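You operate a simulated robot arm through the tools that you are given. There is no shell and no other tool. Be economical: measure what you need, move in short steps, check, and stop when the job is done.

You run a simulated two-armed robot. Do the job below in one go: nothing can be reset, and whatever is moved stays where it is left.

## Task
Pack the brown roll in the green lunch box with its divider fitted, and lock it.
Fine: hold the box still while the divider goes in; the roll goes in the wide side.

It is judged by the outcome, as a careful person would: the job done as asked, and still so three seconds after it is handed in. It fails if anything else is knocked over, pushed out of place, dropped, spilled or broken.

## Robot
Two 6-joint arms with two-finger parallel grippers on one trunk, on a base that drives. Base frame: it is fixed to the floor where the robot stands at the start and does not move with it; the origin is under the middle of the robot, x ahead of it, y to its left, z up. Lengths are in mm, angles in degrees, forces in N, time in s.
The left shoulder is at the start at [60, 187, 1222], the right one opposite. With the tool pointing down near the work surface each hand reaches from about 220 to 620 mm from the robot's upright axis, wherever it stands, measured 20 degrees to its own side. Places, roughly: short divider (13x2x6 cm) [500, 100, 900]; slot of the lunch box [500, 300, 900]; white catch [400, 200, 1000]; white lid [600, 400, 1000]; wide side of the lunch box [500, 400, 900]. Payload 1.57 kg a hand.
The TCP of each hand is the grasp point between the finger pads, 30 mm short of the fingertips. In the tool frame z runs along the fingers and y along their closing line. The gripper opens to 110 mm. The fingers are 24 mm wide and 12 mm thick; the gripper's body (48 by 112 mm) begins 78 mm behind the TCP.
Orientation is that of the tool frame in the base frame, as a unit quaternion [w, x, y, z]. With the fingers straight down and closing along the base's y, the tool's x points along the base's -x, its y along +y and its z along -z.

## Interface
- The arms move only by the tool move_arm. It takes "left_steps", "right_steps" or both (then of equal length, played together; a hand with none holds still); each is a list of rows, each a list of 2 entries, a list of its own where there are three numbers: the shift along the tool's x, y, z in mm, then the turn, a rotation vector about the tool's x, y, z in degrees. In form: [[[x, y, z], [wx, wy, wz]], ...]. A call has 1 to 8 rows; each row is the pose to reach, as a shift and turn from the pose commanded when the call began, along the tool's axes at that moment. "left_gripper" and "right_gripper" are, for a hand that has rows, the opening, from 0 (shut) to 1 (fully open), set as the call begins (left out, the last holds). Each row takes 0.2 s and may step no farther than 50 mm and 8.6 degrees from the row before; otherwise, or with a gripper value out of range, the whole call is refused. A pose out of reach is approached as far as the arm can. The call stops where the force on the tool passes 70 N (or 10 N more than at its start, if that is more) or the arm is blocked; 0.2 s more then pass. Each finger travels about 153 mm/s and halts on what it meets, pressing with about 41 N; the grip force reading is that of the motor and also rises with nothing between the fingers. The clock runs only during rows and for 0.2 s after the last one: add rows that repeat a pose to give the fingers time. The reply holds the time, the measured pose of the TCP, the force on the tool along the base axes, the opening and the grip force, in the units named above and with some noise, with the torque about the TCP (base axes, N m) and any sound that the robot's microphone picked up.
- Cameras (640 x 400 px; columns grow to the right, rows downward): "scene" is now at [7.8, 34.4, 1760.6]; the picture's right is [0.43, -0.90, 0.00], its down [-0.70, -0.34, -0.63] and it looks along [0.57, 0.28, -0.77] (base axes); focal length 265 px, centre (320, 200). "left" rides on the left gripper at [70, -16, -141] in its tool frame; the picture's right is [0.23, 0.97, 0.00], its down [-0.86, 0.20, -0.48] and it looks along [-0.47, 0.11, 0.88] (tool axes); focal length 222 px, centre (320, 200). "right" rides on the right gripper at [70, 16, -141] in its tool frame; the picture's right is [-0.23, 0.97, 0.00], its down [-0.86, -0.20, -0.48] and it looks along [-0.47, -0.11, 0.88] (tool axes); focal length 222 px, centre (320, 200). There is no depth. A picture from a camera that has moved, and an enlarged one, comes with that camera's place and axes in the base frame and with its lens.
- camera(camera): a new picture of that camera. No time passes.
- move_column(by): slides the trunk up (or, below 0, down) by that many mm; the arms and the scene camera ride with it, the base frame stays. It gives what a move gives, with no picture.
- steer(legs): drives the robot by 1 to 6 legs, each [ahead, left, turn to the left] in mm, mm and degrees, along the robot's own axes; the way and the turn of a leg run together, so that a leg with both is an arc; at most 1500 mm and 180 degrees a leg. The arms and the cameras ride along, it lands a little off, and it stops where it bumps. It gives what a move gives.
- pan_tilt(pan, tilt): turns the head with the scene camera to pan (to the left, within 86 degrees either way) and tilt (down, from -29 to 69), counted from straight ahead of the robot. It gives what a move gives.
- zoom(camera, box): a new picture of the part [left, top, right, bottom] of that camera's present view, enlarged. No time passes.
- job_done(): hands the job in; it is judged then, once.

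Go step by step. Nothing tells you exact positions but the pictures and the camera data: compare them with the known pose of the tool, close in by small moves and look again before you grip or let go. The budget is 120 turns and 108 pictures, counting those below and the enlarged ones. Unless the task says otherwise, let go and move clear before handing in, and close with one line.

The tools are called after "Emit:" as name(argument=value, ...) on one line, values as JSON. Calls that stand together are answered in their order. move_arm: Moves the arms, as the interface text tells. Its arguments: {"type":"object","properties":{"left_steps":{"type":"array"},"left_gripper":{"type":"number"},"right_steps":{"type":"array"},"right_gripper":{"type":"number"}},"required":[]} The other tools are called the same way: move_column (by) slides the trunk up or down; steer (legs) drives the base; pan_tilt (pan, tilt) turns the head that bears the scene camera; camera (camera) takes a picture; zoom (camera, box) takes an enlarged picture of a part of a camera's view; job_done () hands the job in.

At the start:

```text
time: 0.0
left_tcp_pos: [284.6, 365.6, 1289.7]
left_orientation: [0.0, 0.001, 1.0, 0.0]
left_wrist_force: [0.5, -1.0, -0.7]
left_wrist_torque: [0.01, 0.01, 0.02]
left_opening: 109.9
left_grasp_force: 0.1
right_tcp_pos: [343.3, 10.7, 1269.1]
right_orientation: [0.001, 0.0, 1.0, 0.0]
right_wrist_force: [-0.1, -0.3, 0.2]
right_wrist_torque: [0.01, -0.01, -0.01]
right_opening: 110.2
right_grasp_force: 0.1
trunk travel left (down, up): [-850.0, 140.0]
robot x, y, heading: [0.2, -4.0, -0.1]
head pan, tilt: [25.7, 50.7]
```

scene: 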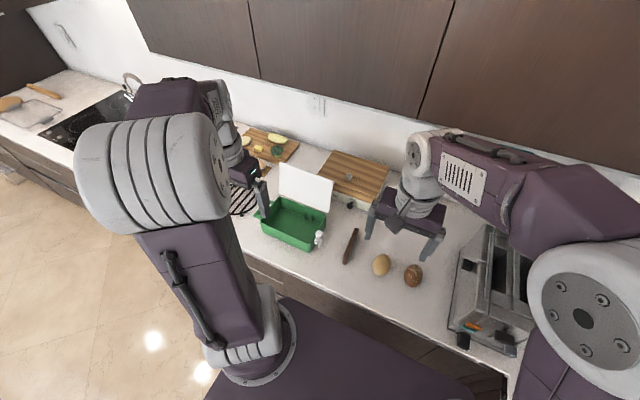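
right: 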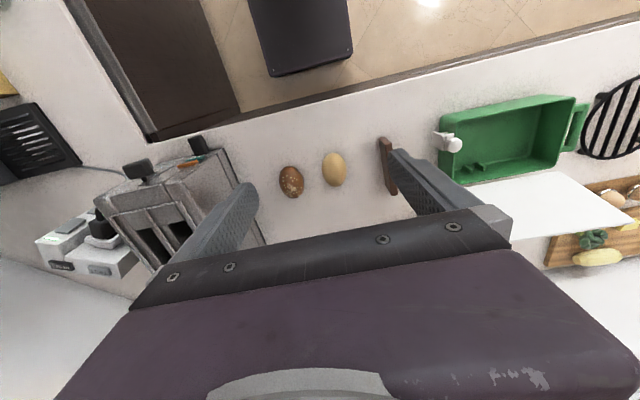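
left: 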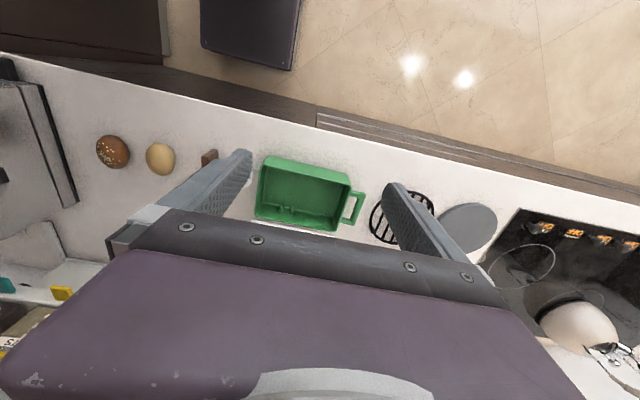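

I see the open green lunch box, with its white lid hinged at the far side and a white catch on its right side. The dark divider, a tan roll and a brown seeded roll lie to the right. I'll enlarge the views to measure.

Emit:
zoom(camera="scene", box=[230, 150, 450, 290])

Emit:
zoom(camera="right", box=[260, 70, 640, 270])

Emit:
zoom(camera="left", box=[80, 110, 400, 250])

```text
2.86 times, centred on (340, 220) of scene
camera zoom: at [7.8, 34.4, 1760.6], right [0.43, -0.9, 0.0], down [-0.7, -0.34, -0.63], along [0.57, 0.28, -0.77], focal length 757 px, centre (263, 143)
```

zoom: 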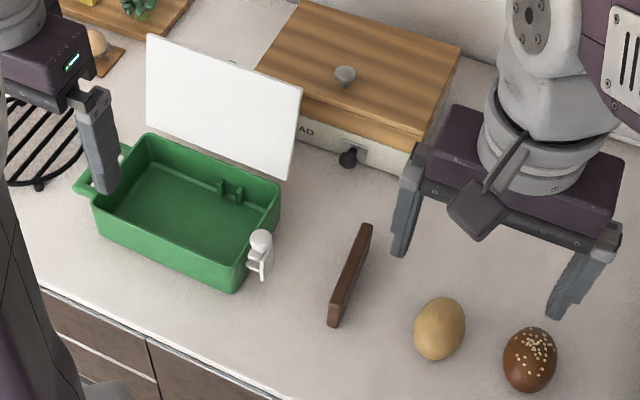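

```text
1.68 times, centred on (450, 170) of right
camera zoom: at [272.1, 28.2, 1410.5], right [0.23, 0.97, 0.0], down [0.86, -0.2, 0.48], along [0.47, -0.11, -0.88], focal length 374 px, centre (101, 250)
```

zoom: 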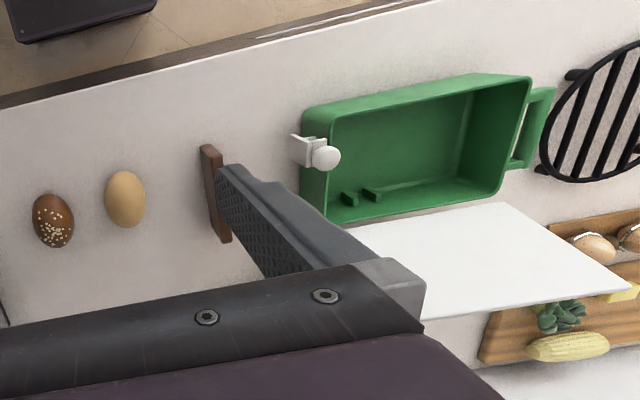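

```text
2.00 times, centred on (240, 180) of left
camera zoom: at [214.6, 348.3, 1429.6], right [-0.23, 0.97, 0.0], down [0.86, 0.2, 0.48], along [0.47, 0.11, -0.88], focal length 444 px, centre (480, 240)
```

zoom: 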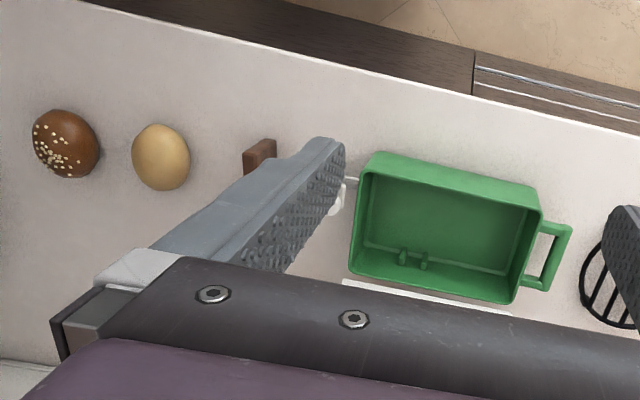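

The box spans about x 406–540, y 260–467, with its rim near z 965. The divider is near (480, 138), the brown roll near (463, -88), and the tan one, at (456, 19), stays put. I'll drive a bit to the left so both hands reach everything.

Emit:
steer(legs=[[0, 140, 0]])

```text
time: 1.3
left_tcp_pos: [283.5, 504.7, 1289.7]
left_orientation: [0.001, 0.0, 1.0, 0.001]
left_wrist_force: [0.0, -0.4, 0.4]
left_wrist_torque: [0.03, 0.01, -0.01]
left_opening: 109.7
left_grasp_force: 0.0
right_tcp_pos: [343.2, 149.8, 1268.5]
right_orientation: [0.0, 0.0, 1.0, 0.0]
right_wrist_force: [-0.5, 0.0, 0.0]
right_wrist_torque: [0.01, 0.02, -0.02]
right_opening: 109.8
right_grasp_force: 0.2
trunk travel left (down, up): [-850.0, 140.0]
robot x, y, heading: [2.4, 142.9, -0.0]
head pan, tilt: [25.7, 50.7]
```

The robot landed at y ≈ 143. I'll look again with the head turned toward the box and with the hand cameras.

Emit:
pan_tilt(pan=10, tilt=56)

Emit:
camera(camera="scene")

Emit:
zoom(camera="right", box=[240, 70, 560, 270])

```text
time: 2.1
left_tcp_pos: [283.4, 508.7, 1287.9]
left_orientation: [0.001, 0.0, 1.0, 0.0]
left_wrist_force: [0.0, -0.2, -0.3]
left_wrist_torque: [0.01, 0.0, 0.01]
left_opening: 110.0
left_grasp_force: 0.0
right_tcp_pos: [343.8, 153.7, 1268.8]
right_orientation: [0.0, -0.001, 1.0, 0.0]
right_wrist_force: [0.1, 1.5, -0.4]
right_wrist_torque: [0.0, 0.02, 0.0]
right_opening: 110.0
right_grasp_force: 0.0
trunk travel left (down, up): [-850.0, 140.0]
robot x, y, heading: [-0.1, 143.2, -0.2]
head pan, tilt: [10.0, 56.0]
```

```text
101 pictures are left
camera scene: at [8.8, 156.4, 1753.7], right [0.17, -0.98, 0.0], down [-0.82, -0.15, -0.56], along [0.55, 0.1, -0.83], focal length 265 px, centre (320, 200)
```

scene: 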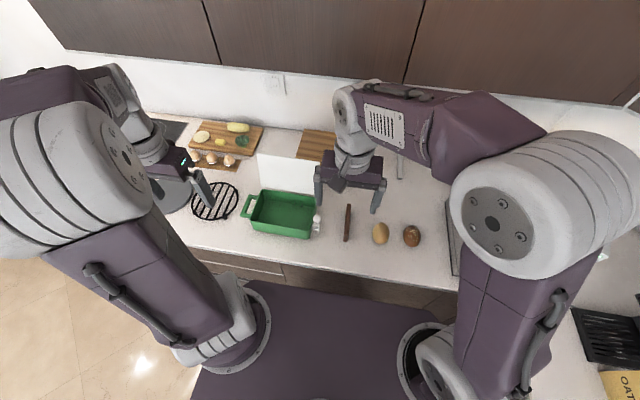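

```text
2.00 times, centred on (400, 170) of right
camera zoom: at [271.9, 170.7, 1410.5], right [0.23, 0.97, 0.0], down [0.86, -0.2, 0.48], along [0.47, -0.11, -0.88], focal length 444 px, centre (160, 260)
```

zoom: 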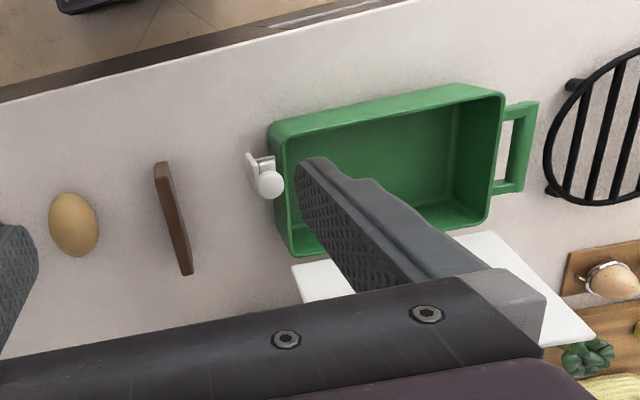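

Both arms can get closer for a better look. The left hand will go over the near side of the box and the right hand over the near side of the divider.

Emit:
move_arm(left_steps=[[[-10, -24, 32], [0, 0, 0]], [[-20, -48, 64], [0, 0, 0]], [[-30, -72, 96], [0, 0, 0]], [[-40, -96, 128], [0, 0, 0]], [[-47, -119, 158], [0, 0, 0]]], right_steps=[[[3, -7, 30], [0, 0, 0]], [[6, -14, 60], [0, 0, 0]], [[9, -21, 90], [0, 0, 0]], [[12, -28, 120], [0, 0, 0]], [[14, -34, 149], [0, 0, 0]]])

Emit:
camera(camera="left")

Emit:
camera(camera="right")

```text
time: 3.3
left_tcp_pos: [333.5, 387.2, 1131.2]
left_orientation: [-0.001, 0.0, 1.0, 0.001]
left_wrist_force: [-0.1, 0.1, -0.2]
left_wrist_torque: [0.05, 0.0, 0.0]
left_opening: 110.1
left_grasp_force: 0.1
right_tcp_pos: [332.0, 119.2, 1120.6]
right_orientation: [-0.001, 0.0, 1.0, 0.0]
right_wrist_force: [-0.5, -1.6, -0.1]
right_wrist_torque: [-0.03, 0.02, -0.01]
right_opening: 109.9
right_grasp_force: 0.0
trunk travel left (down, up): [-850.0, 140.0]
robot x, y, heading: [1.7, 138.4, 0.1]
head pan, tilt: [10.0, 56.0]
```

```text
99 pictures are left
camera left: at [264.6, 370.9, 1271.8], right [-0.23, 0.97, 0.0], down [0.86, 0.2, 0.48], along [0.46, 0.11, -0.88], focal length 222 px, centre (320, 200)
```

left: 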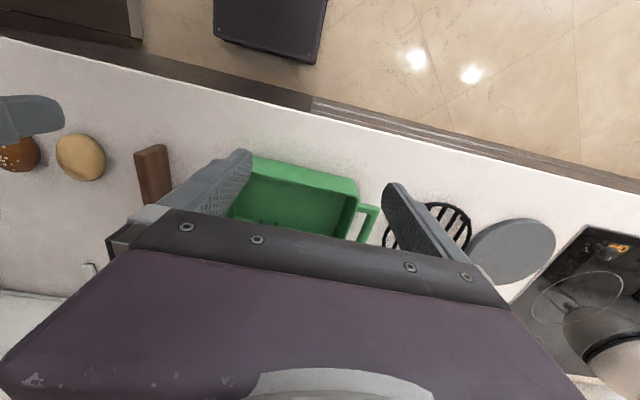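

```text
98 pictures are left
camera right: at [261.1, 136.2, 1261.6], right [0.23, 0.97, 0.0], down [0.86, -0.2, 0.48], along [0.46, -0.11, -0.88], focal length 222 px, centre (320, 200)
```

right: 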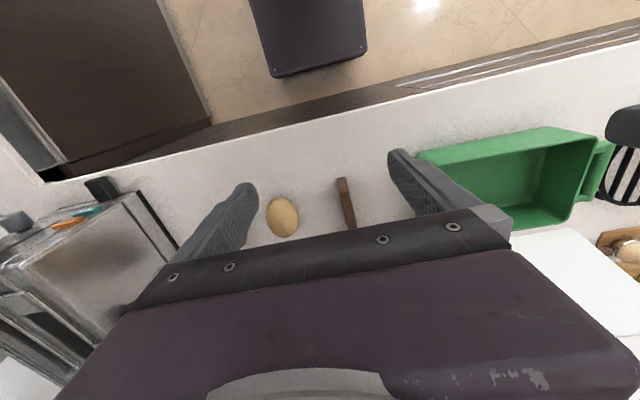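

The palm hides the far parts, so I'll move both hands forward over the objects.

Emit:
move_arm(left_steps=[[[-48, -5, 0], [0, 0, 0]], [[-90, -10, 0], [0, 0, 0]]], right_steps=[[[-48, 0, 10], [0, 0, 0]], [[-96, 0, 20], [0, 0, 0]], [[-120, 0, 20], [0, 0, 0]]])

```text
refused: give rows for one hand, or as many for the one as for the other
```

The last call was refused because the two hands had different numbers of rows. I'll resend it with equal rows.

Emit:
move_arm(left_steps=[[[-40, -5, 0], [0, 0, 0]], [[-70, -10, 0], [0, 0, 0]], [[-100, -10, 0], [0, 0, 0]]], right_steps=[[[-40, 0, 10], [0, 0, 0]], [[-80, 0, 20], [0, 0, 0]], [[-120, 0, 20], [0, 0, 0]]])

Emit:
zoom(camera="left", box=[120, 50, 440, 250])

Emit:
zoom(camera="right", box=[200, 50, 520, 250])

```text
time: 4.1
left_tcp_pos: [433.7, 376.1, 1131.0]
left_orientation: [0.0, 0.0, 1.0, 0.001]
left_wrist_force: [-0.9, 0.6, -0.6]
left_wrist_torque: [-0.03, 0.01, 0.02]
left_opening: 109.9
left_grasp_force: 0.0
right_tcp_pos: [451.5, 120.8, 1100.9]
right_orientation: [-0.001, 0.0, 1.0, 0.0]
right_wrist_force: [-0.6, 0.0, 0.1]
right_wrist_torque: [-0.02, 0.03, 0.0]
right_opening: 110.2
right_grasp_force: 0.1
trunk travel left (down, up): [-850.0, 140.0]
robot x, y, heading: [-1.2, 139.0, -0.1]
head pan, tilt: [10.0, 56.0]
```

```text
2.00 times, centred on (280, 150) of left
camera zoom: at [363.4, 359.1, 1271.9], right [-0.23, 0.97, 0.0], down [0.86, 0.2, 0.48], along [0.47, 0.11, -0.88], focal length 444 px, centre (400, 300)
```

zoom: 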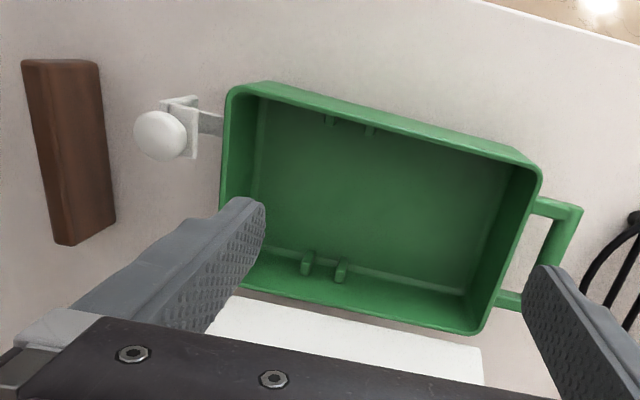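

```text
2.00 times, centred on (360, 150) of right
camera zoom: at [380.7, 136.1, 1242.6], right [0.23, 0.97, 0.0], down [0.86, -0.2, 0.48], along [0.46, -0.11, -0.88], focal length 444 px, centre (240, 300)
```

zoom: 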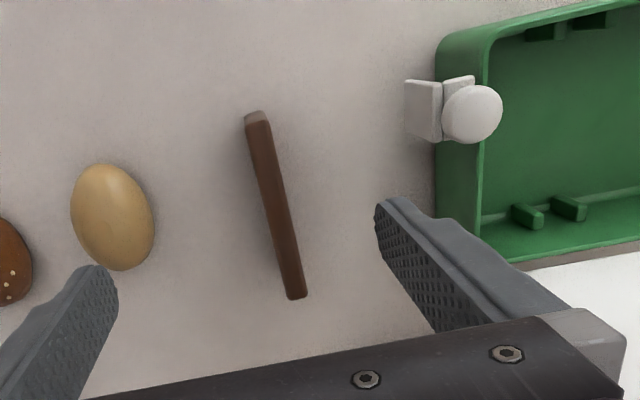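

The slot ribs are at y ≈ 332 on both the near and far walls. The divider stands on edge at x 412–541, y ≈ 139, with its top near z 960. I'll drive farther left so the right hand can reach the slot and the wide side.

Emit:
steer(legs=[[0, 160, 0]])

Emit:
zoom(camera="left", box=[120, 50, 440, 250])

Emit:
zoom(camera="right", box=[200, 50, 520, 250])

```text
time: 5.5
left_tcp_pos: [431.9, 530.8, 1130.9]
left_orientation: [-0.001, 0.001, 1.0, 0.001]
left_wrist_force: [0.0, 0.1, -0.4]
left_wrist_torque: [0.05, 0.01, 0.01]
left_opening: 110.1
left_grasp_force: 0.1
right_tcp_pos: [450.2, 274.5, 1101.5]
right_orientation: [0.0, 0.001, 1.0, 0.0]
right_wrist_force: [-0.1, 0.1, 0.2]
right_wrist_torque: [0.04, 0.0, 0.03]
right_opening: 110.2
right_grasp_force: 0.1
trunk travel left (down, up): [-850.0, 140.0]
robot x, y, heading: [-0.8, 296.8, -0.0]
head pan, tilt: [10.0, 56.0]
```

```text
2.00 times, centred on (280, 150) of left
camera zoom: at [362.5, 513.7, 1272.8], right [-0.23, 0.97, 0.0], down [0.86, 0.2, 0.48], along [0.47, 0.11, -0.88], focal length 444 px, centre (400, 300)
```

zoom: 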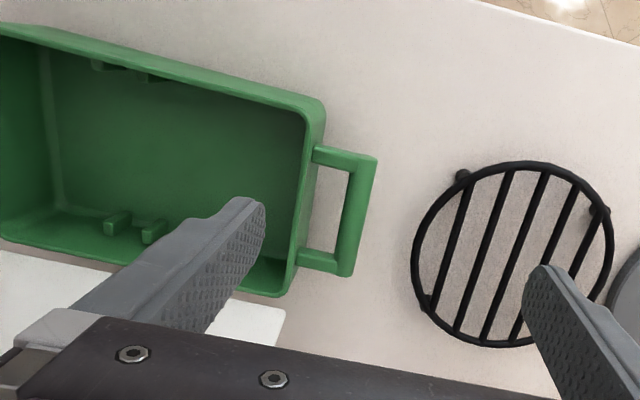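

```text
2.00 times, centred on (360, 150) of right
camera zoom: at [379.4, 290.7, 1243.1], right [0.23, 0.97, 0.0], down [0.85, -0.2, 0.48], along [0.47, -0.11, -0.88], focal length 444 px, centre (240, 300)
```

zoom: 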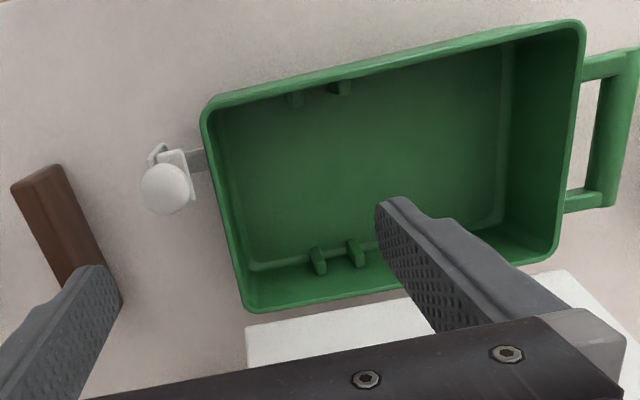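

The handle bar triangulates to about (469, 508, 946). I'll take the left hand above the handle with a narrower opening, and the right hand above the divider.

Emit:
move_arm(left_steps=[[[-9, -6, 30], [0, 0, 0]], [[-18, -12, 60], [0, 0, 0]], [[-28, -18, 90], [0, 0, 0]], [[-37, -23, 120], [0, 0, 0]]], right_steps=[[[-7, -36, 15], [0, 0, 0]], [[-14, -72, 30], [0, 0, 0]], [[-21, -108, 50], [0, 0, 0]], [[-27, -135, 81], [0, 0, 0]]], left_gripper=0.33, right_gripper=0.5)

Emit:
zoom(camera="left", box=[200, 80, 440, 230])

Emit:
zoom(camera="right", box=[200, 80, 440, 230])

```text
time: 6.5
left_tcp_pos: [469.8, 510.2, 1010.6]
left_orientation: [-0.001, 0.001, 1.0, 0.001]
left_wrist_force: [0.1, 0.7, -0.7]
left_wrist_torque: [0.01, 0.0, 0.02]
left_opening: 36.3
left_grasp_force: 0.0
right_tcp_pos: [479.8, 140.4, 1019.5]
right_orientation: [-0.001, 0.001, 1.0, -0.001]
right_wrist_force: [0.6, -0.3, -0.1]
right_wrist_torque: [0.01, 0.02, -0.03]
right_opening: 54.9
right_grasp_force: 0.1
trunk travel left (down, up): [-850.0, 140.0]
robot x, y, heading: [-1.7, 299.3, -0.1]
head pan, tilt: [10.0, 56.0]
```

```text
2.67 times, centred on (320, 155) of left
camera zoom: at [400.6, 492.5, 1151.3], right [-0.23, 0.97, 0.0], down [0.86, 0.2, 0.48], along [0.46, 0.11, -0.88], focal length 592 px, centre (320, 320)
```

zoom: 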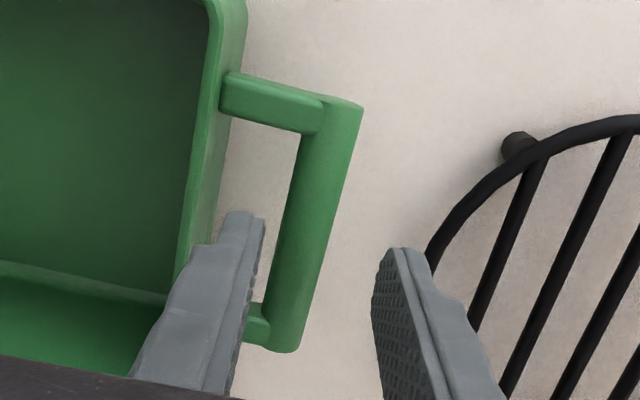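

```text
2.67 times, centred on (320, 155) of right
camera zoom: at [408.0, 157.6, 1160.5], right [0.23, 0.97, 0.0], down [0.86, -0.2, 0.48], along [0.46, -0.11, -0.88], focal length 592 px, centre (320, 320)
```

zoom: 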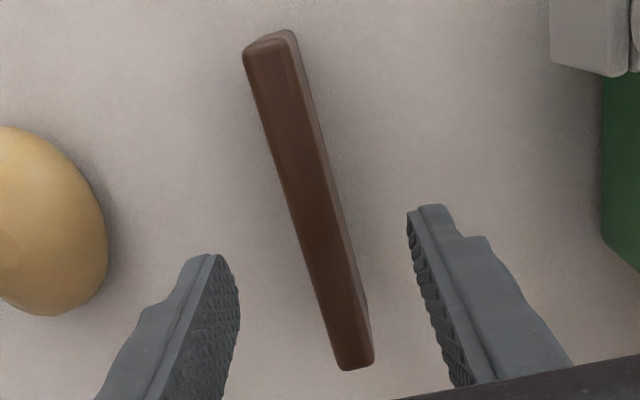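

Both hands are lined up. I'll lower them, checking the force as they go.

Emit:
move_arm(left_steps=[[[-2, -2, 25], [0, 0, 0]], [[-2, -2, 45], [0, 0, 0]], [[-2, -2, 65], [0, 0, 0]]], right_steps=[[[-2, 0, 25], [0, 0, 0]], [[-2, 0, 50], [0, 0, 0]], [[-2, 0, 73], [0, 0, 0]]])

Emit:
zoom(camera="left", box=[200, 80, 440, 230])

Emit:
zoom(camera="right", box=[200, 80, 440, 230])

```text
time: 7.3
left_tcp_pos: [472.2, 508.5, 946.7]
left_orientation: [0.0, 0.0, 1.0, 0.0]
left_wrist_force: [-0.2, 0.8, -0.4]
left_wrist_torque: [-0.04, -0.01, 0.01]
left_opening: 36.3
left_grasp_force: 0.0
right_tcp_pos: [480.1, 140.6, 947.1]
right_orientation: [0.0, 0.001, 1.0, 0.001]
right_wrist_force: [0.1, 0.0, -0.8]
right_wrist_torque: [0.02, 0.0, 0.03]
right_opening: 54.7
right_grasp_force: 0.0
trunk travel left (down, up): [-850.0, 140.0]
robot x, y, heading: [-1.6, 299.8, -0.2]
head pan, tilt: [10.0, 56.0]
```

```text
2.67 times, centred on (320, 155) of left
camera zoom: at [402.0, 491.8, 1087.8], right [-0.23, 0.97, 0.0], down [0.86, 0.2, 0.48], along [0.47, 0.11, -0.88], focal length 592 px, centre (320, 320)
```

zoom: 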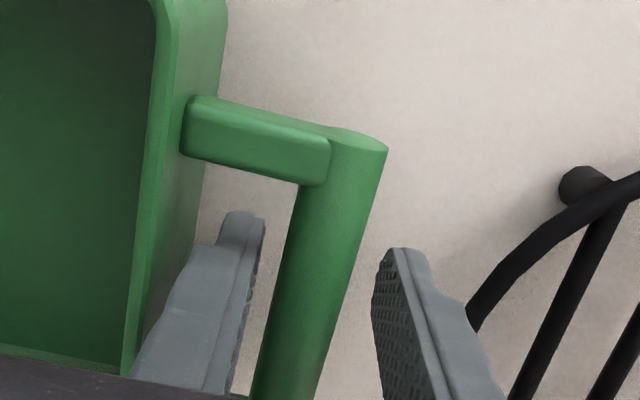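

```text
2.67 times, centred on (320, 155) of right
camera zoom: at [407.8, 158.2, 1088.3], right [0.23, 0.97, 0.0], down [0.85, -0.2, 0.48], along [0.47, -0.11, -0.88], focal length 592 px, centre (320, 320)
```

zoom: 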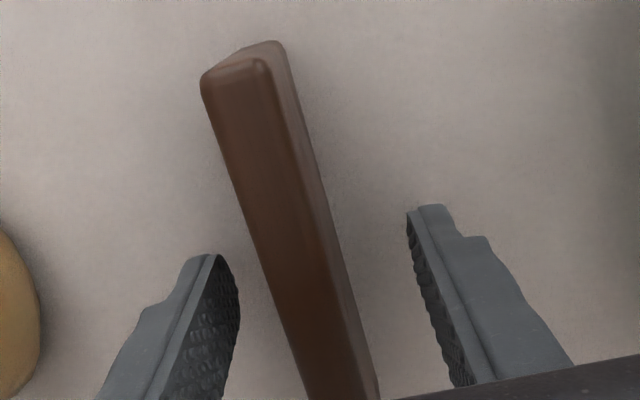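

Both sets of fingers straddle their targets, so I'll close both grippers.

Emit:
move_arm(left_steps=[[[0, 0, 0], [0, 0, 0]], [[0, 0, 0], [0, 0, 0]], [[0, 0, 0], [0, 0, 0]]], right_steps=[[[0, 0, 0], [0, 0, 0]], [[0, 0, 0], [0, 0, 0]], [[0, 0, 0], [0, 0, 0]]], left_gripper=0, right_gripper=0)

Emit:
zoom(camera="right", box=[200, 80, 440, 230])

Emit:
zoom(camera="left", box=[200, 80, 440, 230])

```text
time: 8.1
left_tcp_pos: [471.3, 508.2, 947.1]
left_orientation: [0.0, 0.0, 1.0, 0.0]
left_wrist_force: [-1.3, 2.3, -0.7]
left_wrist_torque: [0.03, -0.3, 0.51]
left_opening: 17.1
left_grasp_force: 32.2
right_tcp_pos: [478.6, 141.4, 946.3]
right_orientation: [0.0, 0.0, 1.0, 0.0]
right_wrist_force: [-0.8, -0.2, 1.2]
right_wrist_torque: [0.0, -0.09, -0.03]
right_opening: 15.3
right_grasp_force: 31.2
trunk travel left (down, up): [-850.0, 140.0]
robot x, y, heading: [-3.2, 298.4, -0.2]
head pan, tilt: [10.0, 56.0]
```

```text
2.67 times, centred on (320, 155) of right
camera zoom: at [407.6, 158.3, 1088.6], right [0.23, 0.97, 0.0], down [0.85, -0.2, 0.48], along [0.47, -0.11, -0.88], focal length 592 px, centre (320, 320)
```

zoom: 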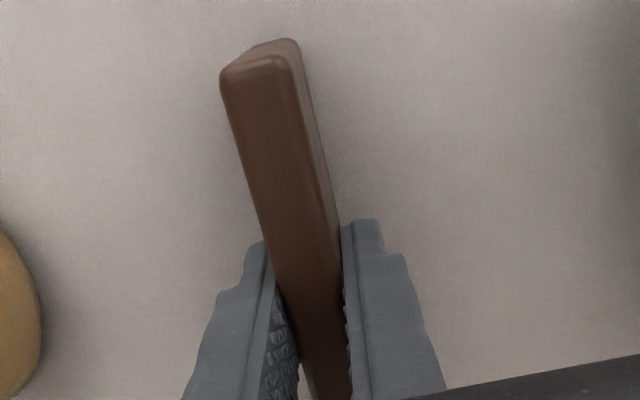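

```text
2.67 times, centred on (320, 155) of left
camera zoom: at [401.7, 491.8, 1088.0], right [-0.23, 0.97, 0.0], down [0.86, 0.2, 0.48], along [0.47, 0.11, -0.88], focal length 592 px, centre (320, 320)
```

zoom: 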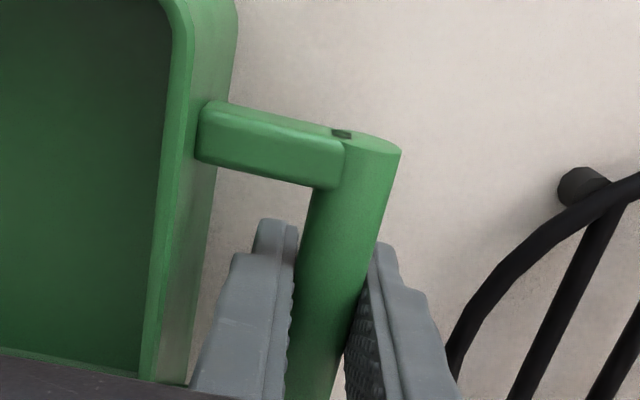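

Both grips are firm: 15 mm on the divider and 17 mm on the handle. I'll lift the divider and take it above the slot.

Emit:
move_arm(right_steps=[[[2, 0, -40], [0, 0, 0]], [[5, 0, -80], [0, 0, 0]], [[7, 10, -120], [0, 0, 0]], [[7, 55, -120], [0, 0, 0]], [[7, 100, -120], [0, 0, 0]], [[7, 145, -120], [0, 0, 0]], [[7, 190, -120], [0, 0, 0]]])

Emit:
camera(camera="right")

Emit:
zoom(camera="scene", box=[270, 130, 430, 230])

```text
time: 9.7
left_tcp_pos: [471.8, 509.2, 945.7]
left_orientation: [0.0, 0.001, 1.0, -0.001]
left_wrist_force: [0.9, 2.0, -0.2]
left_wrist_torque: [-0.03, 0.06, 0.48]
left_opening: 17.2
left_grasp_force: 32.4
right_tcp_pos: [474.2, 333.7, 1068.2]
right_orientation: [-0.001, 0.0, 1.0, -0.001]
right_wrist_force: [-0.5, 0.0, -0.2]
right_wrist_torque: [-0.02, -0.03, -0.02]
right_opening: 15.3
right_grasp_force: 31.4
trunk travel left (down, up): [-850.0, 140.0]
robot x, y, heading: [-2.1, 294.1, -0.2]
head pan, tilt: [10.0, 56.0]
```

```text
87 pictures are left
camera right: at [403.2, 350.6, 1210.4], right [0.23, 0.97, 0.0], down [0.85, -0.2, 0.48], along [0.47, -0.11, -0.88], focal length 222 px, centre (320, 200)
```

right: 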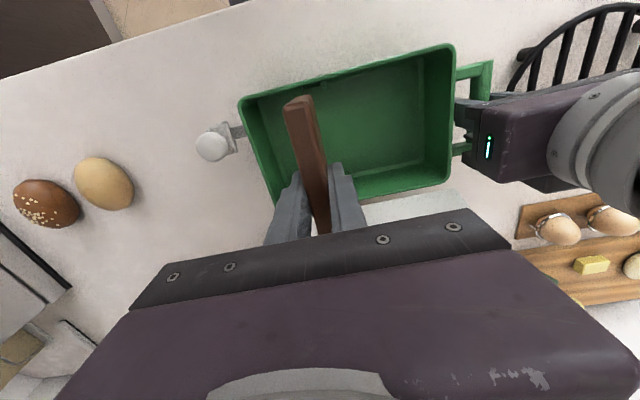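

```text
4.00 times, centred on (350, 180) of scene
camera zoom: at [9.2, 314.6, 1753.7], right [0.17, -0.99, 0.0], down [-0.82, -0.14, -0.56], along [0.55, 0.1, -0.83], focal length 1060 px, centre (200, 280)
```

zoom: 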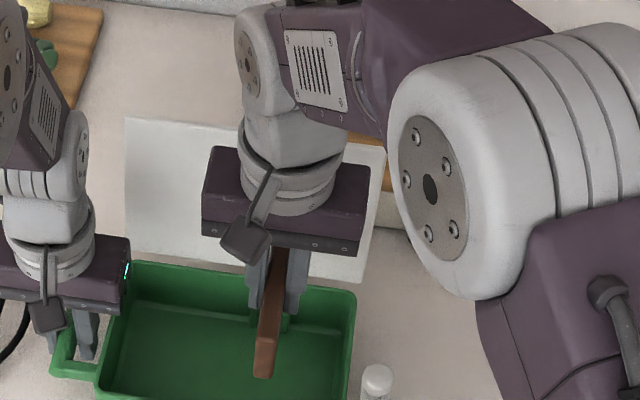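

Emit:
zoom(camera="right", box=[220, 30, 460, 180])

Emit:
zoom(camera="scene", box=[285, 180, 381, 240])

```text
2.67 times, centred on (340, 105) of right
camera zoom: at [403.2, 350.6, 1210.4], right [0.23, 0.97, 0.0], down [0.85, -0.2, 0.48], along [0.47, -0.11, -0.88], focal length 592 px, centre (267, 453)
```

zoom: 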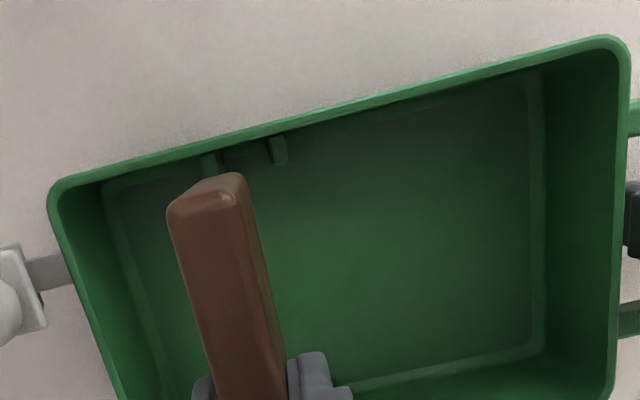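

```text
6.67 times, centred on (333, 210) of scene
camera zoom: at [9.2, 314.6, 1753.7], right [0.17, -0.99, 0.0], down [-0.82, -0.14, -0.56], along [0.55, 0.1, -0.83], focal length 1767 px, centre (233, 133)
```

zoom: 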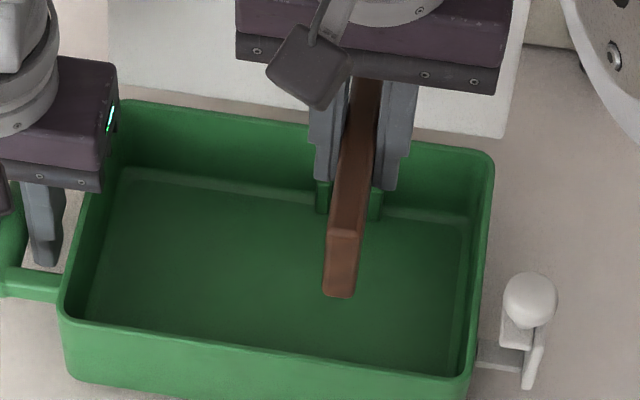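

Both views put the slot at y ≈ 339 and the divider at y ≈ 334, so I'll shift 5 mm and lower it partway to just above the ribs.

Emit:
move_arm(right_steps=[[[0, 5, 0], [0, 0, 0]], [[0, 5, 35], [0, 0, 0]], [[0, 5, 65], [0, 0, 0]], [[0, 5, 85], [0, 0, 0]]])

Emit:
zoom(camera="scene", box=[285, 180, 381, 240])

Emit:
zoom(camera="right", box=[220, 30, 460, 180])

```text
time: 10.7
left_tcp_pos: [472.0, 508.9, 946.8]
left_orientation: [0.0, 0.001, 1.0, -0.001]
left_wrist_force: [2.2, 1.3, -0.7]
left_wrist_torque: [0.03, 0.21, 0.47]
left_opening: 17.3
left_grasp_force: 31.8
right_tcp_pos: [473.6, 336.2, 983.7]
right_orientation: [0.0, 0.001, 1.0, 0.0]
right_wrist_force: [-1.3, -0.9, -0.2]
right_wrist_torque: [-0.01, -0.01, -0.04]
right_opening: 15.2
right_grasp_force: 30.8
trunk travel left (down, up): [-850.0, 140.0]
robot x, y, heading: [0.1, 300.1, -0.3]
head pan, tilt: [10.0, 56.0]
```

```text
6.67 times, centred on (333, 210) of scene
camera zoom: at [9.5, 313.5, 1753.7], right [0.17, -0.99, 0.0], down [-0.82, -0.14, -0.56], along [0.55, 0.1, -0.83], focal length 1767 px, centre (233, 133)
```

zoom: 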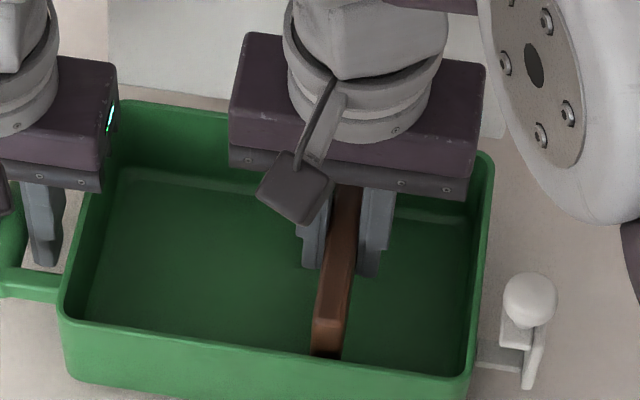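

```text
2.67 times, centred on (340, 105) of right
camera zoom: at [403.2, 353.1, 1125.2], right [0.23, 0.97, 0.0], down [0.85, -0.2, 0.48], along [0.47, -0.11, -0.88], focal length 592 px, centre (267, 453)
```

zoom: 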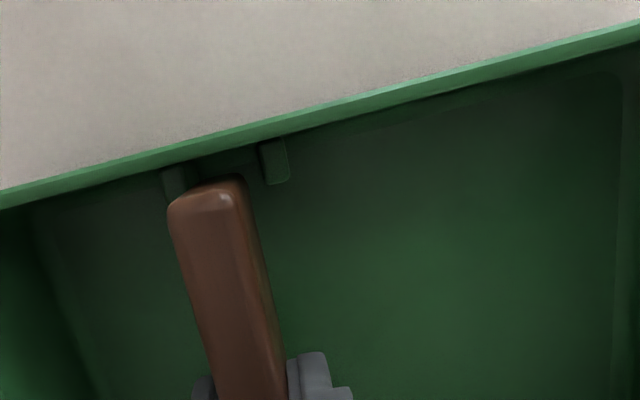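

The divider is aligned with the slot to within about 1 mm. I'll lower it gently the rest of the way.

Emit:
move_arm(right_steps=[[[0, 0, 8], [0, 0, 0]], [[0, 0, 16], [0, 0, 0]], [[0, 0, 23], [0, 0, 0]], [[0, 0, 28], [0, 0, 0]]])

Emit:
zoom(camera="scene", box=[285, 180, 381, 240])

Emit:
zoom(camera="right", box=[220, 30, 460, 180])

```text
time: 11.7
left_tcp_pos: [470.6, 509.4, 947.9]
left_orientation: [0.0, 0.001, 1.0, 0.0]
left_wrist_force: [3.6, 1.9, -0.9]
left_wrist_torque: [0.01, 0.06, 0.69]
left_opening: 17.5
left_grasp_force: 32.1
right_tcp_pos: [473.4, 336.4, 956.4]
right_orientation: [0.001, 0.001, 1.0, 0.0]
right_wrist_force: [-0.5, -2.8, 16.2]
right_wrist_torque: [-0.1, 0.61, 0.12]
right_opening: 15.2
right_grasp_force: 31.4
trunk travel left (down, up): [-850.0, 140.0]
robot x, y, heading: [-0.2, 299.1, 0.2]
head pan, tilt: [10.0, 56.0]
```

```text
6.67 times, centred on (333, 210) of scene
camera zoom: at [8.4, 313.6, 1753.9], right [0.17, -0.99, 0.0], down [-0.82, -0.14, -0.56], along [0.55, 0.1, -0.83], focal length 1767 px, centre (233, 133)
```

zoom: 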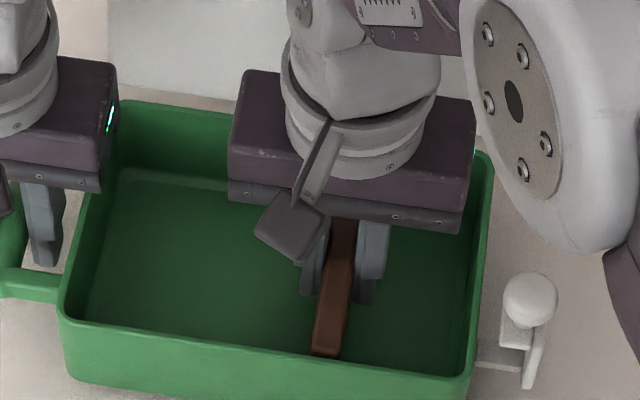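

```text
2.67 times, centred on (340, 105) of right
camera zoom: at [401.6, 353.2, 1097.4], right [0.23, 0.97, 0.0], down [0.85, -0.2, 0.48], along [0.47, -0.11, -0.88], focal length 592 px, centre (267, 453)
```

zoom: 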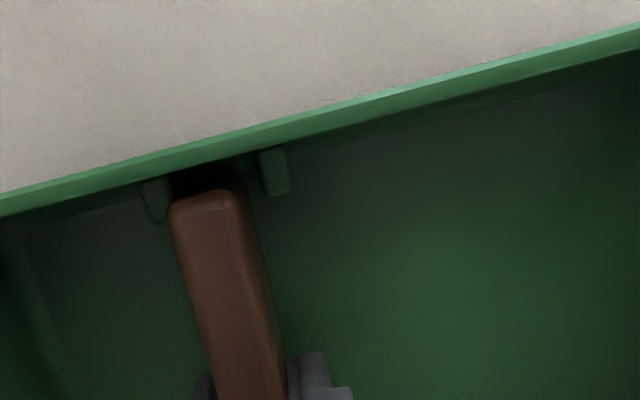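

The divider end sits between the ribs, with a 16 N contact toward the near end. I'll press a few mm more to tell floor contact from a rib.

Emit:
move_arm(right_steps=[[[-2, 0, 0], [0, 0, 0]], [[-2, 0, 2], [0, 0, 0]], [[-2, 0, 4], [0, 0, 0]]])

```text
time: 12.5
left_tcp_pos: [470.9, 508.6, 947.6]
left_orientation: [0.001, 0.001, 1.0, 0.001]
left_wrist_force: [3.3, 2.2, -4.5]
left_wrist_torque: [0.0, -0.76, 0.83]
left_opening: 17.0
left_grasp_force: 32.2
right_tcp_pos: [474.5, 337.8, 952.4]
right_orientation: [0.002, 0.001, 1.0, 0.001]
right_wrist_force: [-1.8, -3.0, 30.0]
right_wrist_torque: [-0.09, -0.05, 0.0]
right_opening: 15.6
right_grasp_force: 31.1
trunk travel left (down, up): [-850.0, 140.0]
robot x, y, heading: [-0.8, 299.8, -0.1]
head pan, tilt: [10.0, 56.0]
```

It's seated flat now: TCP z 952, force 30 N, no torque. I'll open the right hand slightly and rise straight up.

Emit:
move_arm(right_steps=[[[0, 0, -3], [0, 0, 0]], [[0, 0, -3], [0, 0, 0]], [[0, 0, -40], [0, 0, 0]], [[0, 0, -80], [0, 0, 0]], [[0, 0, -120], [0, 0, 0]]], right_gripper=0.33)

Emit:
zoom(camera="right", box=[200, 30, 440, 180])

Emit:
zoom(camera="scene", box=[285, 180, 381, 240])

```text
time: 13.7
left_tcp_pos: [472.0, 508.6, 946.8]
left_orientation: [0.0, 0.0, 1.0, 0.0]
left_wrist_force: [-3.0, 0.2, 0.1]
left_wrist_torque: [-0.05, -0.2, -0.55]
left_opening: 17.2
left_grasp_force: 31.6
right_tcp_pos: [474.9, 335.8, 1071.2]
right_orientation: [0.0, 0.002, 1.0, 0.0]
right_wrist_force: [0.4, 0.0, 0.2]
right_wrist_torque: [-0.01, -0.02, 0.02]
right_opening: 36.2
right_grasp_force: 0.1
trunk travel left (down, up): [-850.0, 140.0]
robot x, y, heading: [0.5, 297.8, -0.2]
head pan, tilt: [10.0, 56.0]
```

```text
2.67 times, centred on (320, 105) of right
camera zoom: at [402.5, 352.8, 1212.5], right [0.23, 0.97, 0.0], down [0.85, -0.2, 0.48], along [0.47, -0.11, -0.88], focal length 592 px, centre (320, 453)
```

zoom: 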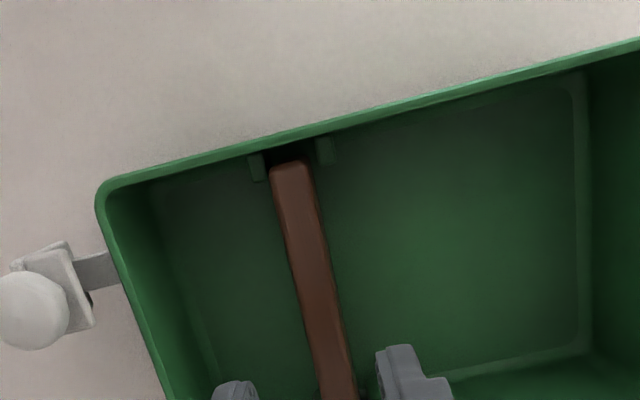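

```text
6.67 times, centred on (333, 210) of scene
camera zoom: at [8.3, 313.6, 1753.6], right [0.17, -0.99, 0.0], down [-0.82, -0.14, -0.56], along [0.55, 0.1, -0.83], focal length 1767 px, centre (233, 133)
```

zoom: 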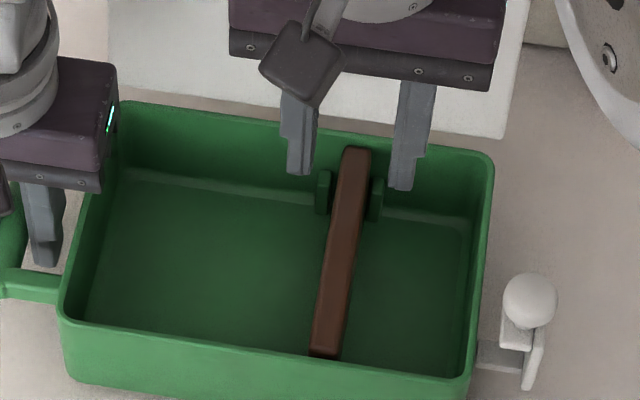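

The divider is fitted between both rib pairs. Next the right hand goes to the brown roll.

Emit:
move_arm(right_steps=[[[0, -48, -10], [0, 0, 0]], [[0, -96, -10], [0, 0, 0]], [[2, -144, -10], [0, 0, 0]], [[4, -192, -10], [0, 0, 0]], [[6, -240, -10], [0, 0, 0]], [[8, -288, -10], [0, 0, 0]], [[9, -336, -10], [0, 0, 0]], [[10, -384, -10], [0, 0, 0]]], right_gripper=0.8)

Emit:
camera(camera="right")

```text
time: 15.5
left_tcp_pos: [471.4, 508.2, 947.5]
left_orientation: [0.0, 0.0, 1.0, 0.001]
left_wrist_force: [1.2, 0.8, -0.9]
left_wrist_torque: [0.07, -0.1, 0.51]
left_opening: 17.3
left_grasp_force: 31.9
right_tcp_pos: [464.8, -49.0, 1080.5]
right_orientation: [0.0, 0.001, 1.0, -0.001]
right_wrist_force: [0.5, 0.3, -0.5]
right_wrist_torque: [0.0, 0.03, 0.01]
right_opening: 88.1
right_grasp_force: 0.1
trunk travel left (down, up): [-850.0, 140.0]
robot x, y, heading: [-2.7, 299.6, -0.4]
head pan, tilt: [10.0, 56.0]
```

```text
77 pictures are left
camera right: at [394.3, -32.5, 1222.3], right [0.23, 0.97, 0.0], down [0.86, -0.2, 0.48], along [0.47, -0.11, -0.88], focal length 222 px, centre (320, 200)
```

right: 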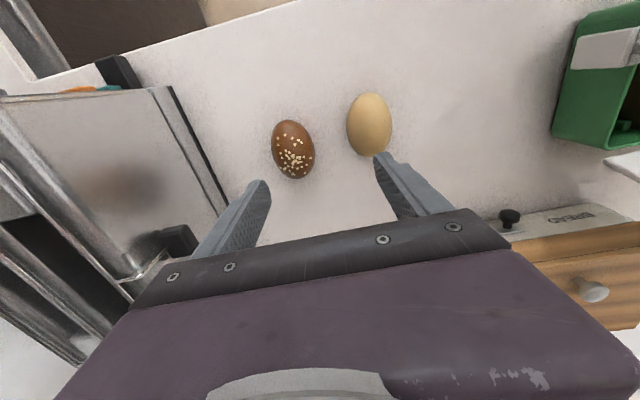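

The brown roll is at about (470, -88). Before going down I'll check how close the toaster is to the gripper body.

Emit:
pan_tilt(pan=-25, tilt=50)

Emit:
camera(camera="scene")

```text
time: 16.5
left_tcp_pos: [471.1, 509.8, 947.5]
left_orientation: [0.0, 0.001, 1.0, 0.001]
left_wrist_force: [0.5, 0.7, -0.3]
left_wrist_torque: [0.03, 0.02, 0.46]
left_opening: 17.2
left_grasp_force: 31.9
right_tcp_pos: [465.6, -47.5, 1080.3]
right_orientation: [0.0, 0.001, 1.0, 0.0]
right_wrist_force: [-1.0, 0.0, 0.2]
right_wrist_torque: [-0.04, 0.04, 0.0]
right_opening: 87.8
right_grasp_force: 0.1
trunk travel left (down, up): [-850.0, 140.0]
robot x, y, heading: [0.3, 300.7, -0.2]
head pan, tilt: [-25.0, 50.0]
```

```text
76 pictures are left
camera scene: at [9.0, 268.2, 1761.4], right [-0.42, -0.91, 0.0], down [-0.69, 0.32, -0.64], along [0.58, -0.27, -0.77], focal length 265 px, centre (320, 200)
```

scene: 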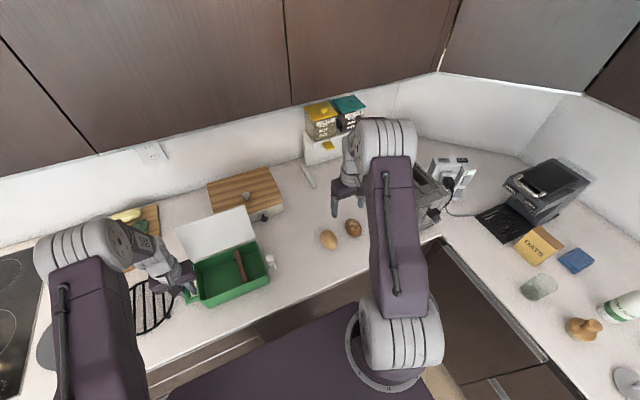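

The toaster's left face is at y ≈ -230, so there is room. I'll move over the brown roll and come down partway.

Emit:
move_arm(right_steps=[[[-5, -40, 0], [0, 0, 0]], [[-5, -40, 40], [0, 0, 0]], [[-5, -40, 80], [0, 0, 0]]], right_gripper=0.75)

Emit:
zoom(camera="right", box=[180, 50, 460, 225])

```text
time: 17.3
left_tcp_pos: [472.1, 509.5, 947.3]
left_orientation: [0.0, 0.001, 1.0, 0.0]
left_wrist_force: [0.2, 2.2, 1.0]
left_wrist_torque: [0.0, 0.05, 0.48]
left_opening: 17.0
left_grasp_force: 32.2
right_tcp_pos: [471.2, -87.8, 1001.9]
right_orientation: [0.0, 0.001, 1.0, 0.0]
right_wrist_force: [1.0, 0.1, 0.0]
right_wrist_torque: [0.04, 0.03, -0.01]
right_opening: 82.6
right_grasp_force: 0.2
trunk travel left (down, up): [-850.0, 140.0]
robot x, y, heading: [0.2, 300.2, -0.1]
head pan, tilt: [-25.0, 50.0]
```

```text
2.29 times, centred on (320, 138) of right
camera zoom: at [399.4, -69.6, 1142.7], right [0.23, 0.97, 0.0], down [0.85, -0.2, 0.48], along [0.47, -0.11, -0.88], focal length 508 px, centre (320, 343)
```

zoom: 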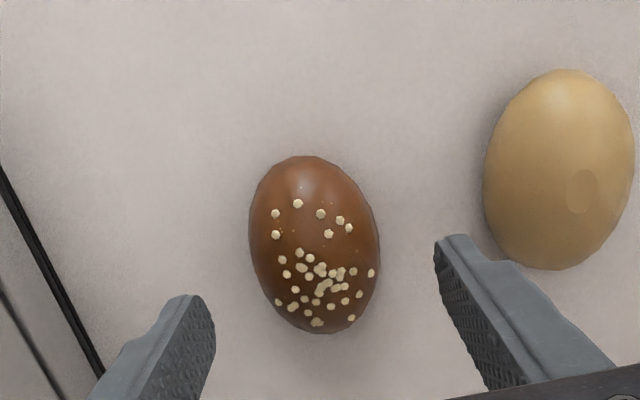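

The roll is centred at (468, -88). I'll lower to z ≈ 936 and grip.

Emit:
move_arm(right_steps=[[[3, 0, 35], [0, 0, 0]], [[3, 0, 65], [0, 0, 0]]])

Emit:
move_arm(right_steps=[[[0, 0, 0], [0, 0, 0]], [[0, 0, 0], [0, 0, 0]], [[0, 0, 0], [0, 0, 0]]], right_gripper=0.35)

Emit:
zoom(camera="right", box=[180, 50, 460, 225])

```text
time: 17.9
left_tcp_pos: [472.2, 509.3, 946.3]
left_orientation: [0.0, 0.002, 1.0, 0.0]
left_wrist_force: [-0.3, 0.6, -0.1]
left_wrist_torque: [-0.01, 0.14, -0.45]
left_opening: 17.0
left_grasp_force: 32.0
right_tcp_pos: [466.9, -87.0, 936.1]
right_orientation: [-0.001, 0.001, 1.0, 0.0]
right_wrist_force: [1.1, -0.4, -0.1]
right_wrist_torque: [0.0, 0.02, 0.03]
right_opening: 82.8
right_grasp_force: 0.2
trunk travel left (down, up): [-850.0, 140.0]
robot x, y, heading: [3.3, 298.6, -0.1]
head pan, tilt: [-25.0, 50.0]
```

```text
time: 18.7
left_tcp_pos: [471.9, 509.3, 947.4]
left_orientation: [0.0, 0.001, 1.0, 0.0]
left_wrist_force: [0.5, -0.1, 0.0]
left_wrist_torque: [0.01, -0.04, -0.36]
left_opening: 17.2
left_grasp_force: 32.8
right_tcp_pos: [466.4, -86.3, 935.5]
right_orientation: [0.0, 0.001, 1.0, -0.001]
right_wrist_force: [-0.3, -0.3, -0.1]
right_wrist_torque: [-0.01, -0.01, -0.02]
right_opening: 55.4
right_grasp_force: 40.9
trunk travel left (down, up): [-850.0, 140.0]
robot x, y, heading: [2.5, 300.2, -0.0]
head pan, tilt: [-25.0, 50.0]
```

```text
2.29 times, centred on (320, 138) of right
camera zoom: at [395.5, -69.8, 1077.9], right [0.23, 0.97, 0.0], down [0.85, -0.2, 0.48], along [0.47, -0.11, -0.88], focal length 508 px, centre (320, 343)
```

zoom: 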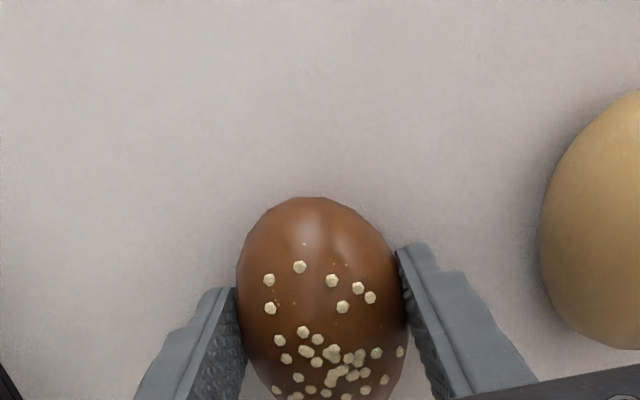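

The brown roll is held at 55 mm. I'll lift it, and at the same time release the handle and move the left hand clear so the grippers don't meet over the box.

Emit:
move_arm(left_steps=[[[0, 0, 0], [0, 0, 0]], [[0, 0, 0], [0, 0, 0]], [[0, 0, -40], [0, 0, 0]], [[0, 0, -80], [0, 0, 0]], [[0, 0, -120], [0, 0, 0]], [[10, 40, -150], [0, 0, 0]], [[20, 80, -170], [0, 0, 0]]], right_steps=[[[0, 0, -20], [0, 0, 0]], [[0, 0, -60], [0, 0, 0]], [[0, 0, -100], [0, 0, 0]], [[0, 0, -140], [0, 0, 0]], [[0, 40, -150], [0, 0, 0]], [[0, 85, -150], [0, 0, 0]], [[0, 130, -150], [0, 0, 0]]], left_gripper=0.33)

Emit:
pan_tilt(pan=10, tilt=56)

Emit:
camera(camera="scene")

```text
refused: row 6 steps farther than a row can; nothing moved
```

```text
time: 19.8
left_tcp_pos: [470.8, 509.8, 946.0]
left_orientation: [-0.001, 0.001, 1.0, 0.0]
left_wrist_force: [0.8, 1.9, 1.3]
left_wrist_torque: [-0.02, -0.02, 0.54]
left_opening: 17.3
left_grasp_force: 31.9
right_tcp_pos: [467.6, -87.0, 935.8]
right_orientation: [0.0, 0.0, 1.0, 0.0]
right_wrist_force: [-0.2, 0.2, 0.7]
right_wrist_torque: [0.02, -0.02, -0.03]
right_opening: 55.3
right_grasp_force: 41.0
trunk travel left (down, up): [-850.0, 140.0]
robot x, y, heading: [-1.1, 300.2, -0.1]
head pan, tilt: [10.0, 56.0]
```

```text
73 pictures are left
camera scene: at [9.3, 313.4, 1753.7], right [0.17, -0.99, 0.0], down [-0.82, -0.14, -0.56], along [0.55, 0.1, -0.83], focal length 265 px, centre (320, 200)
```

scene: 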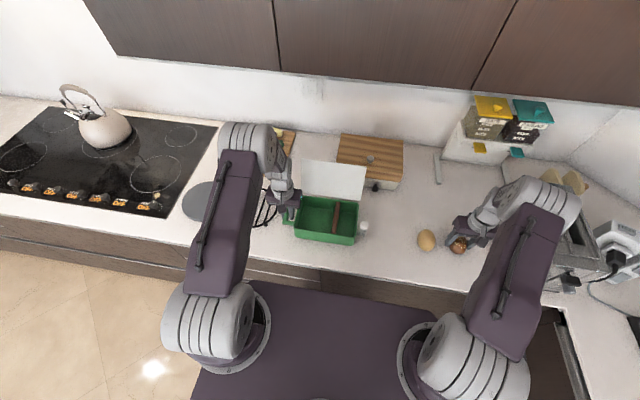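

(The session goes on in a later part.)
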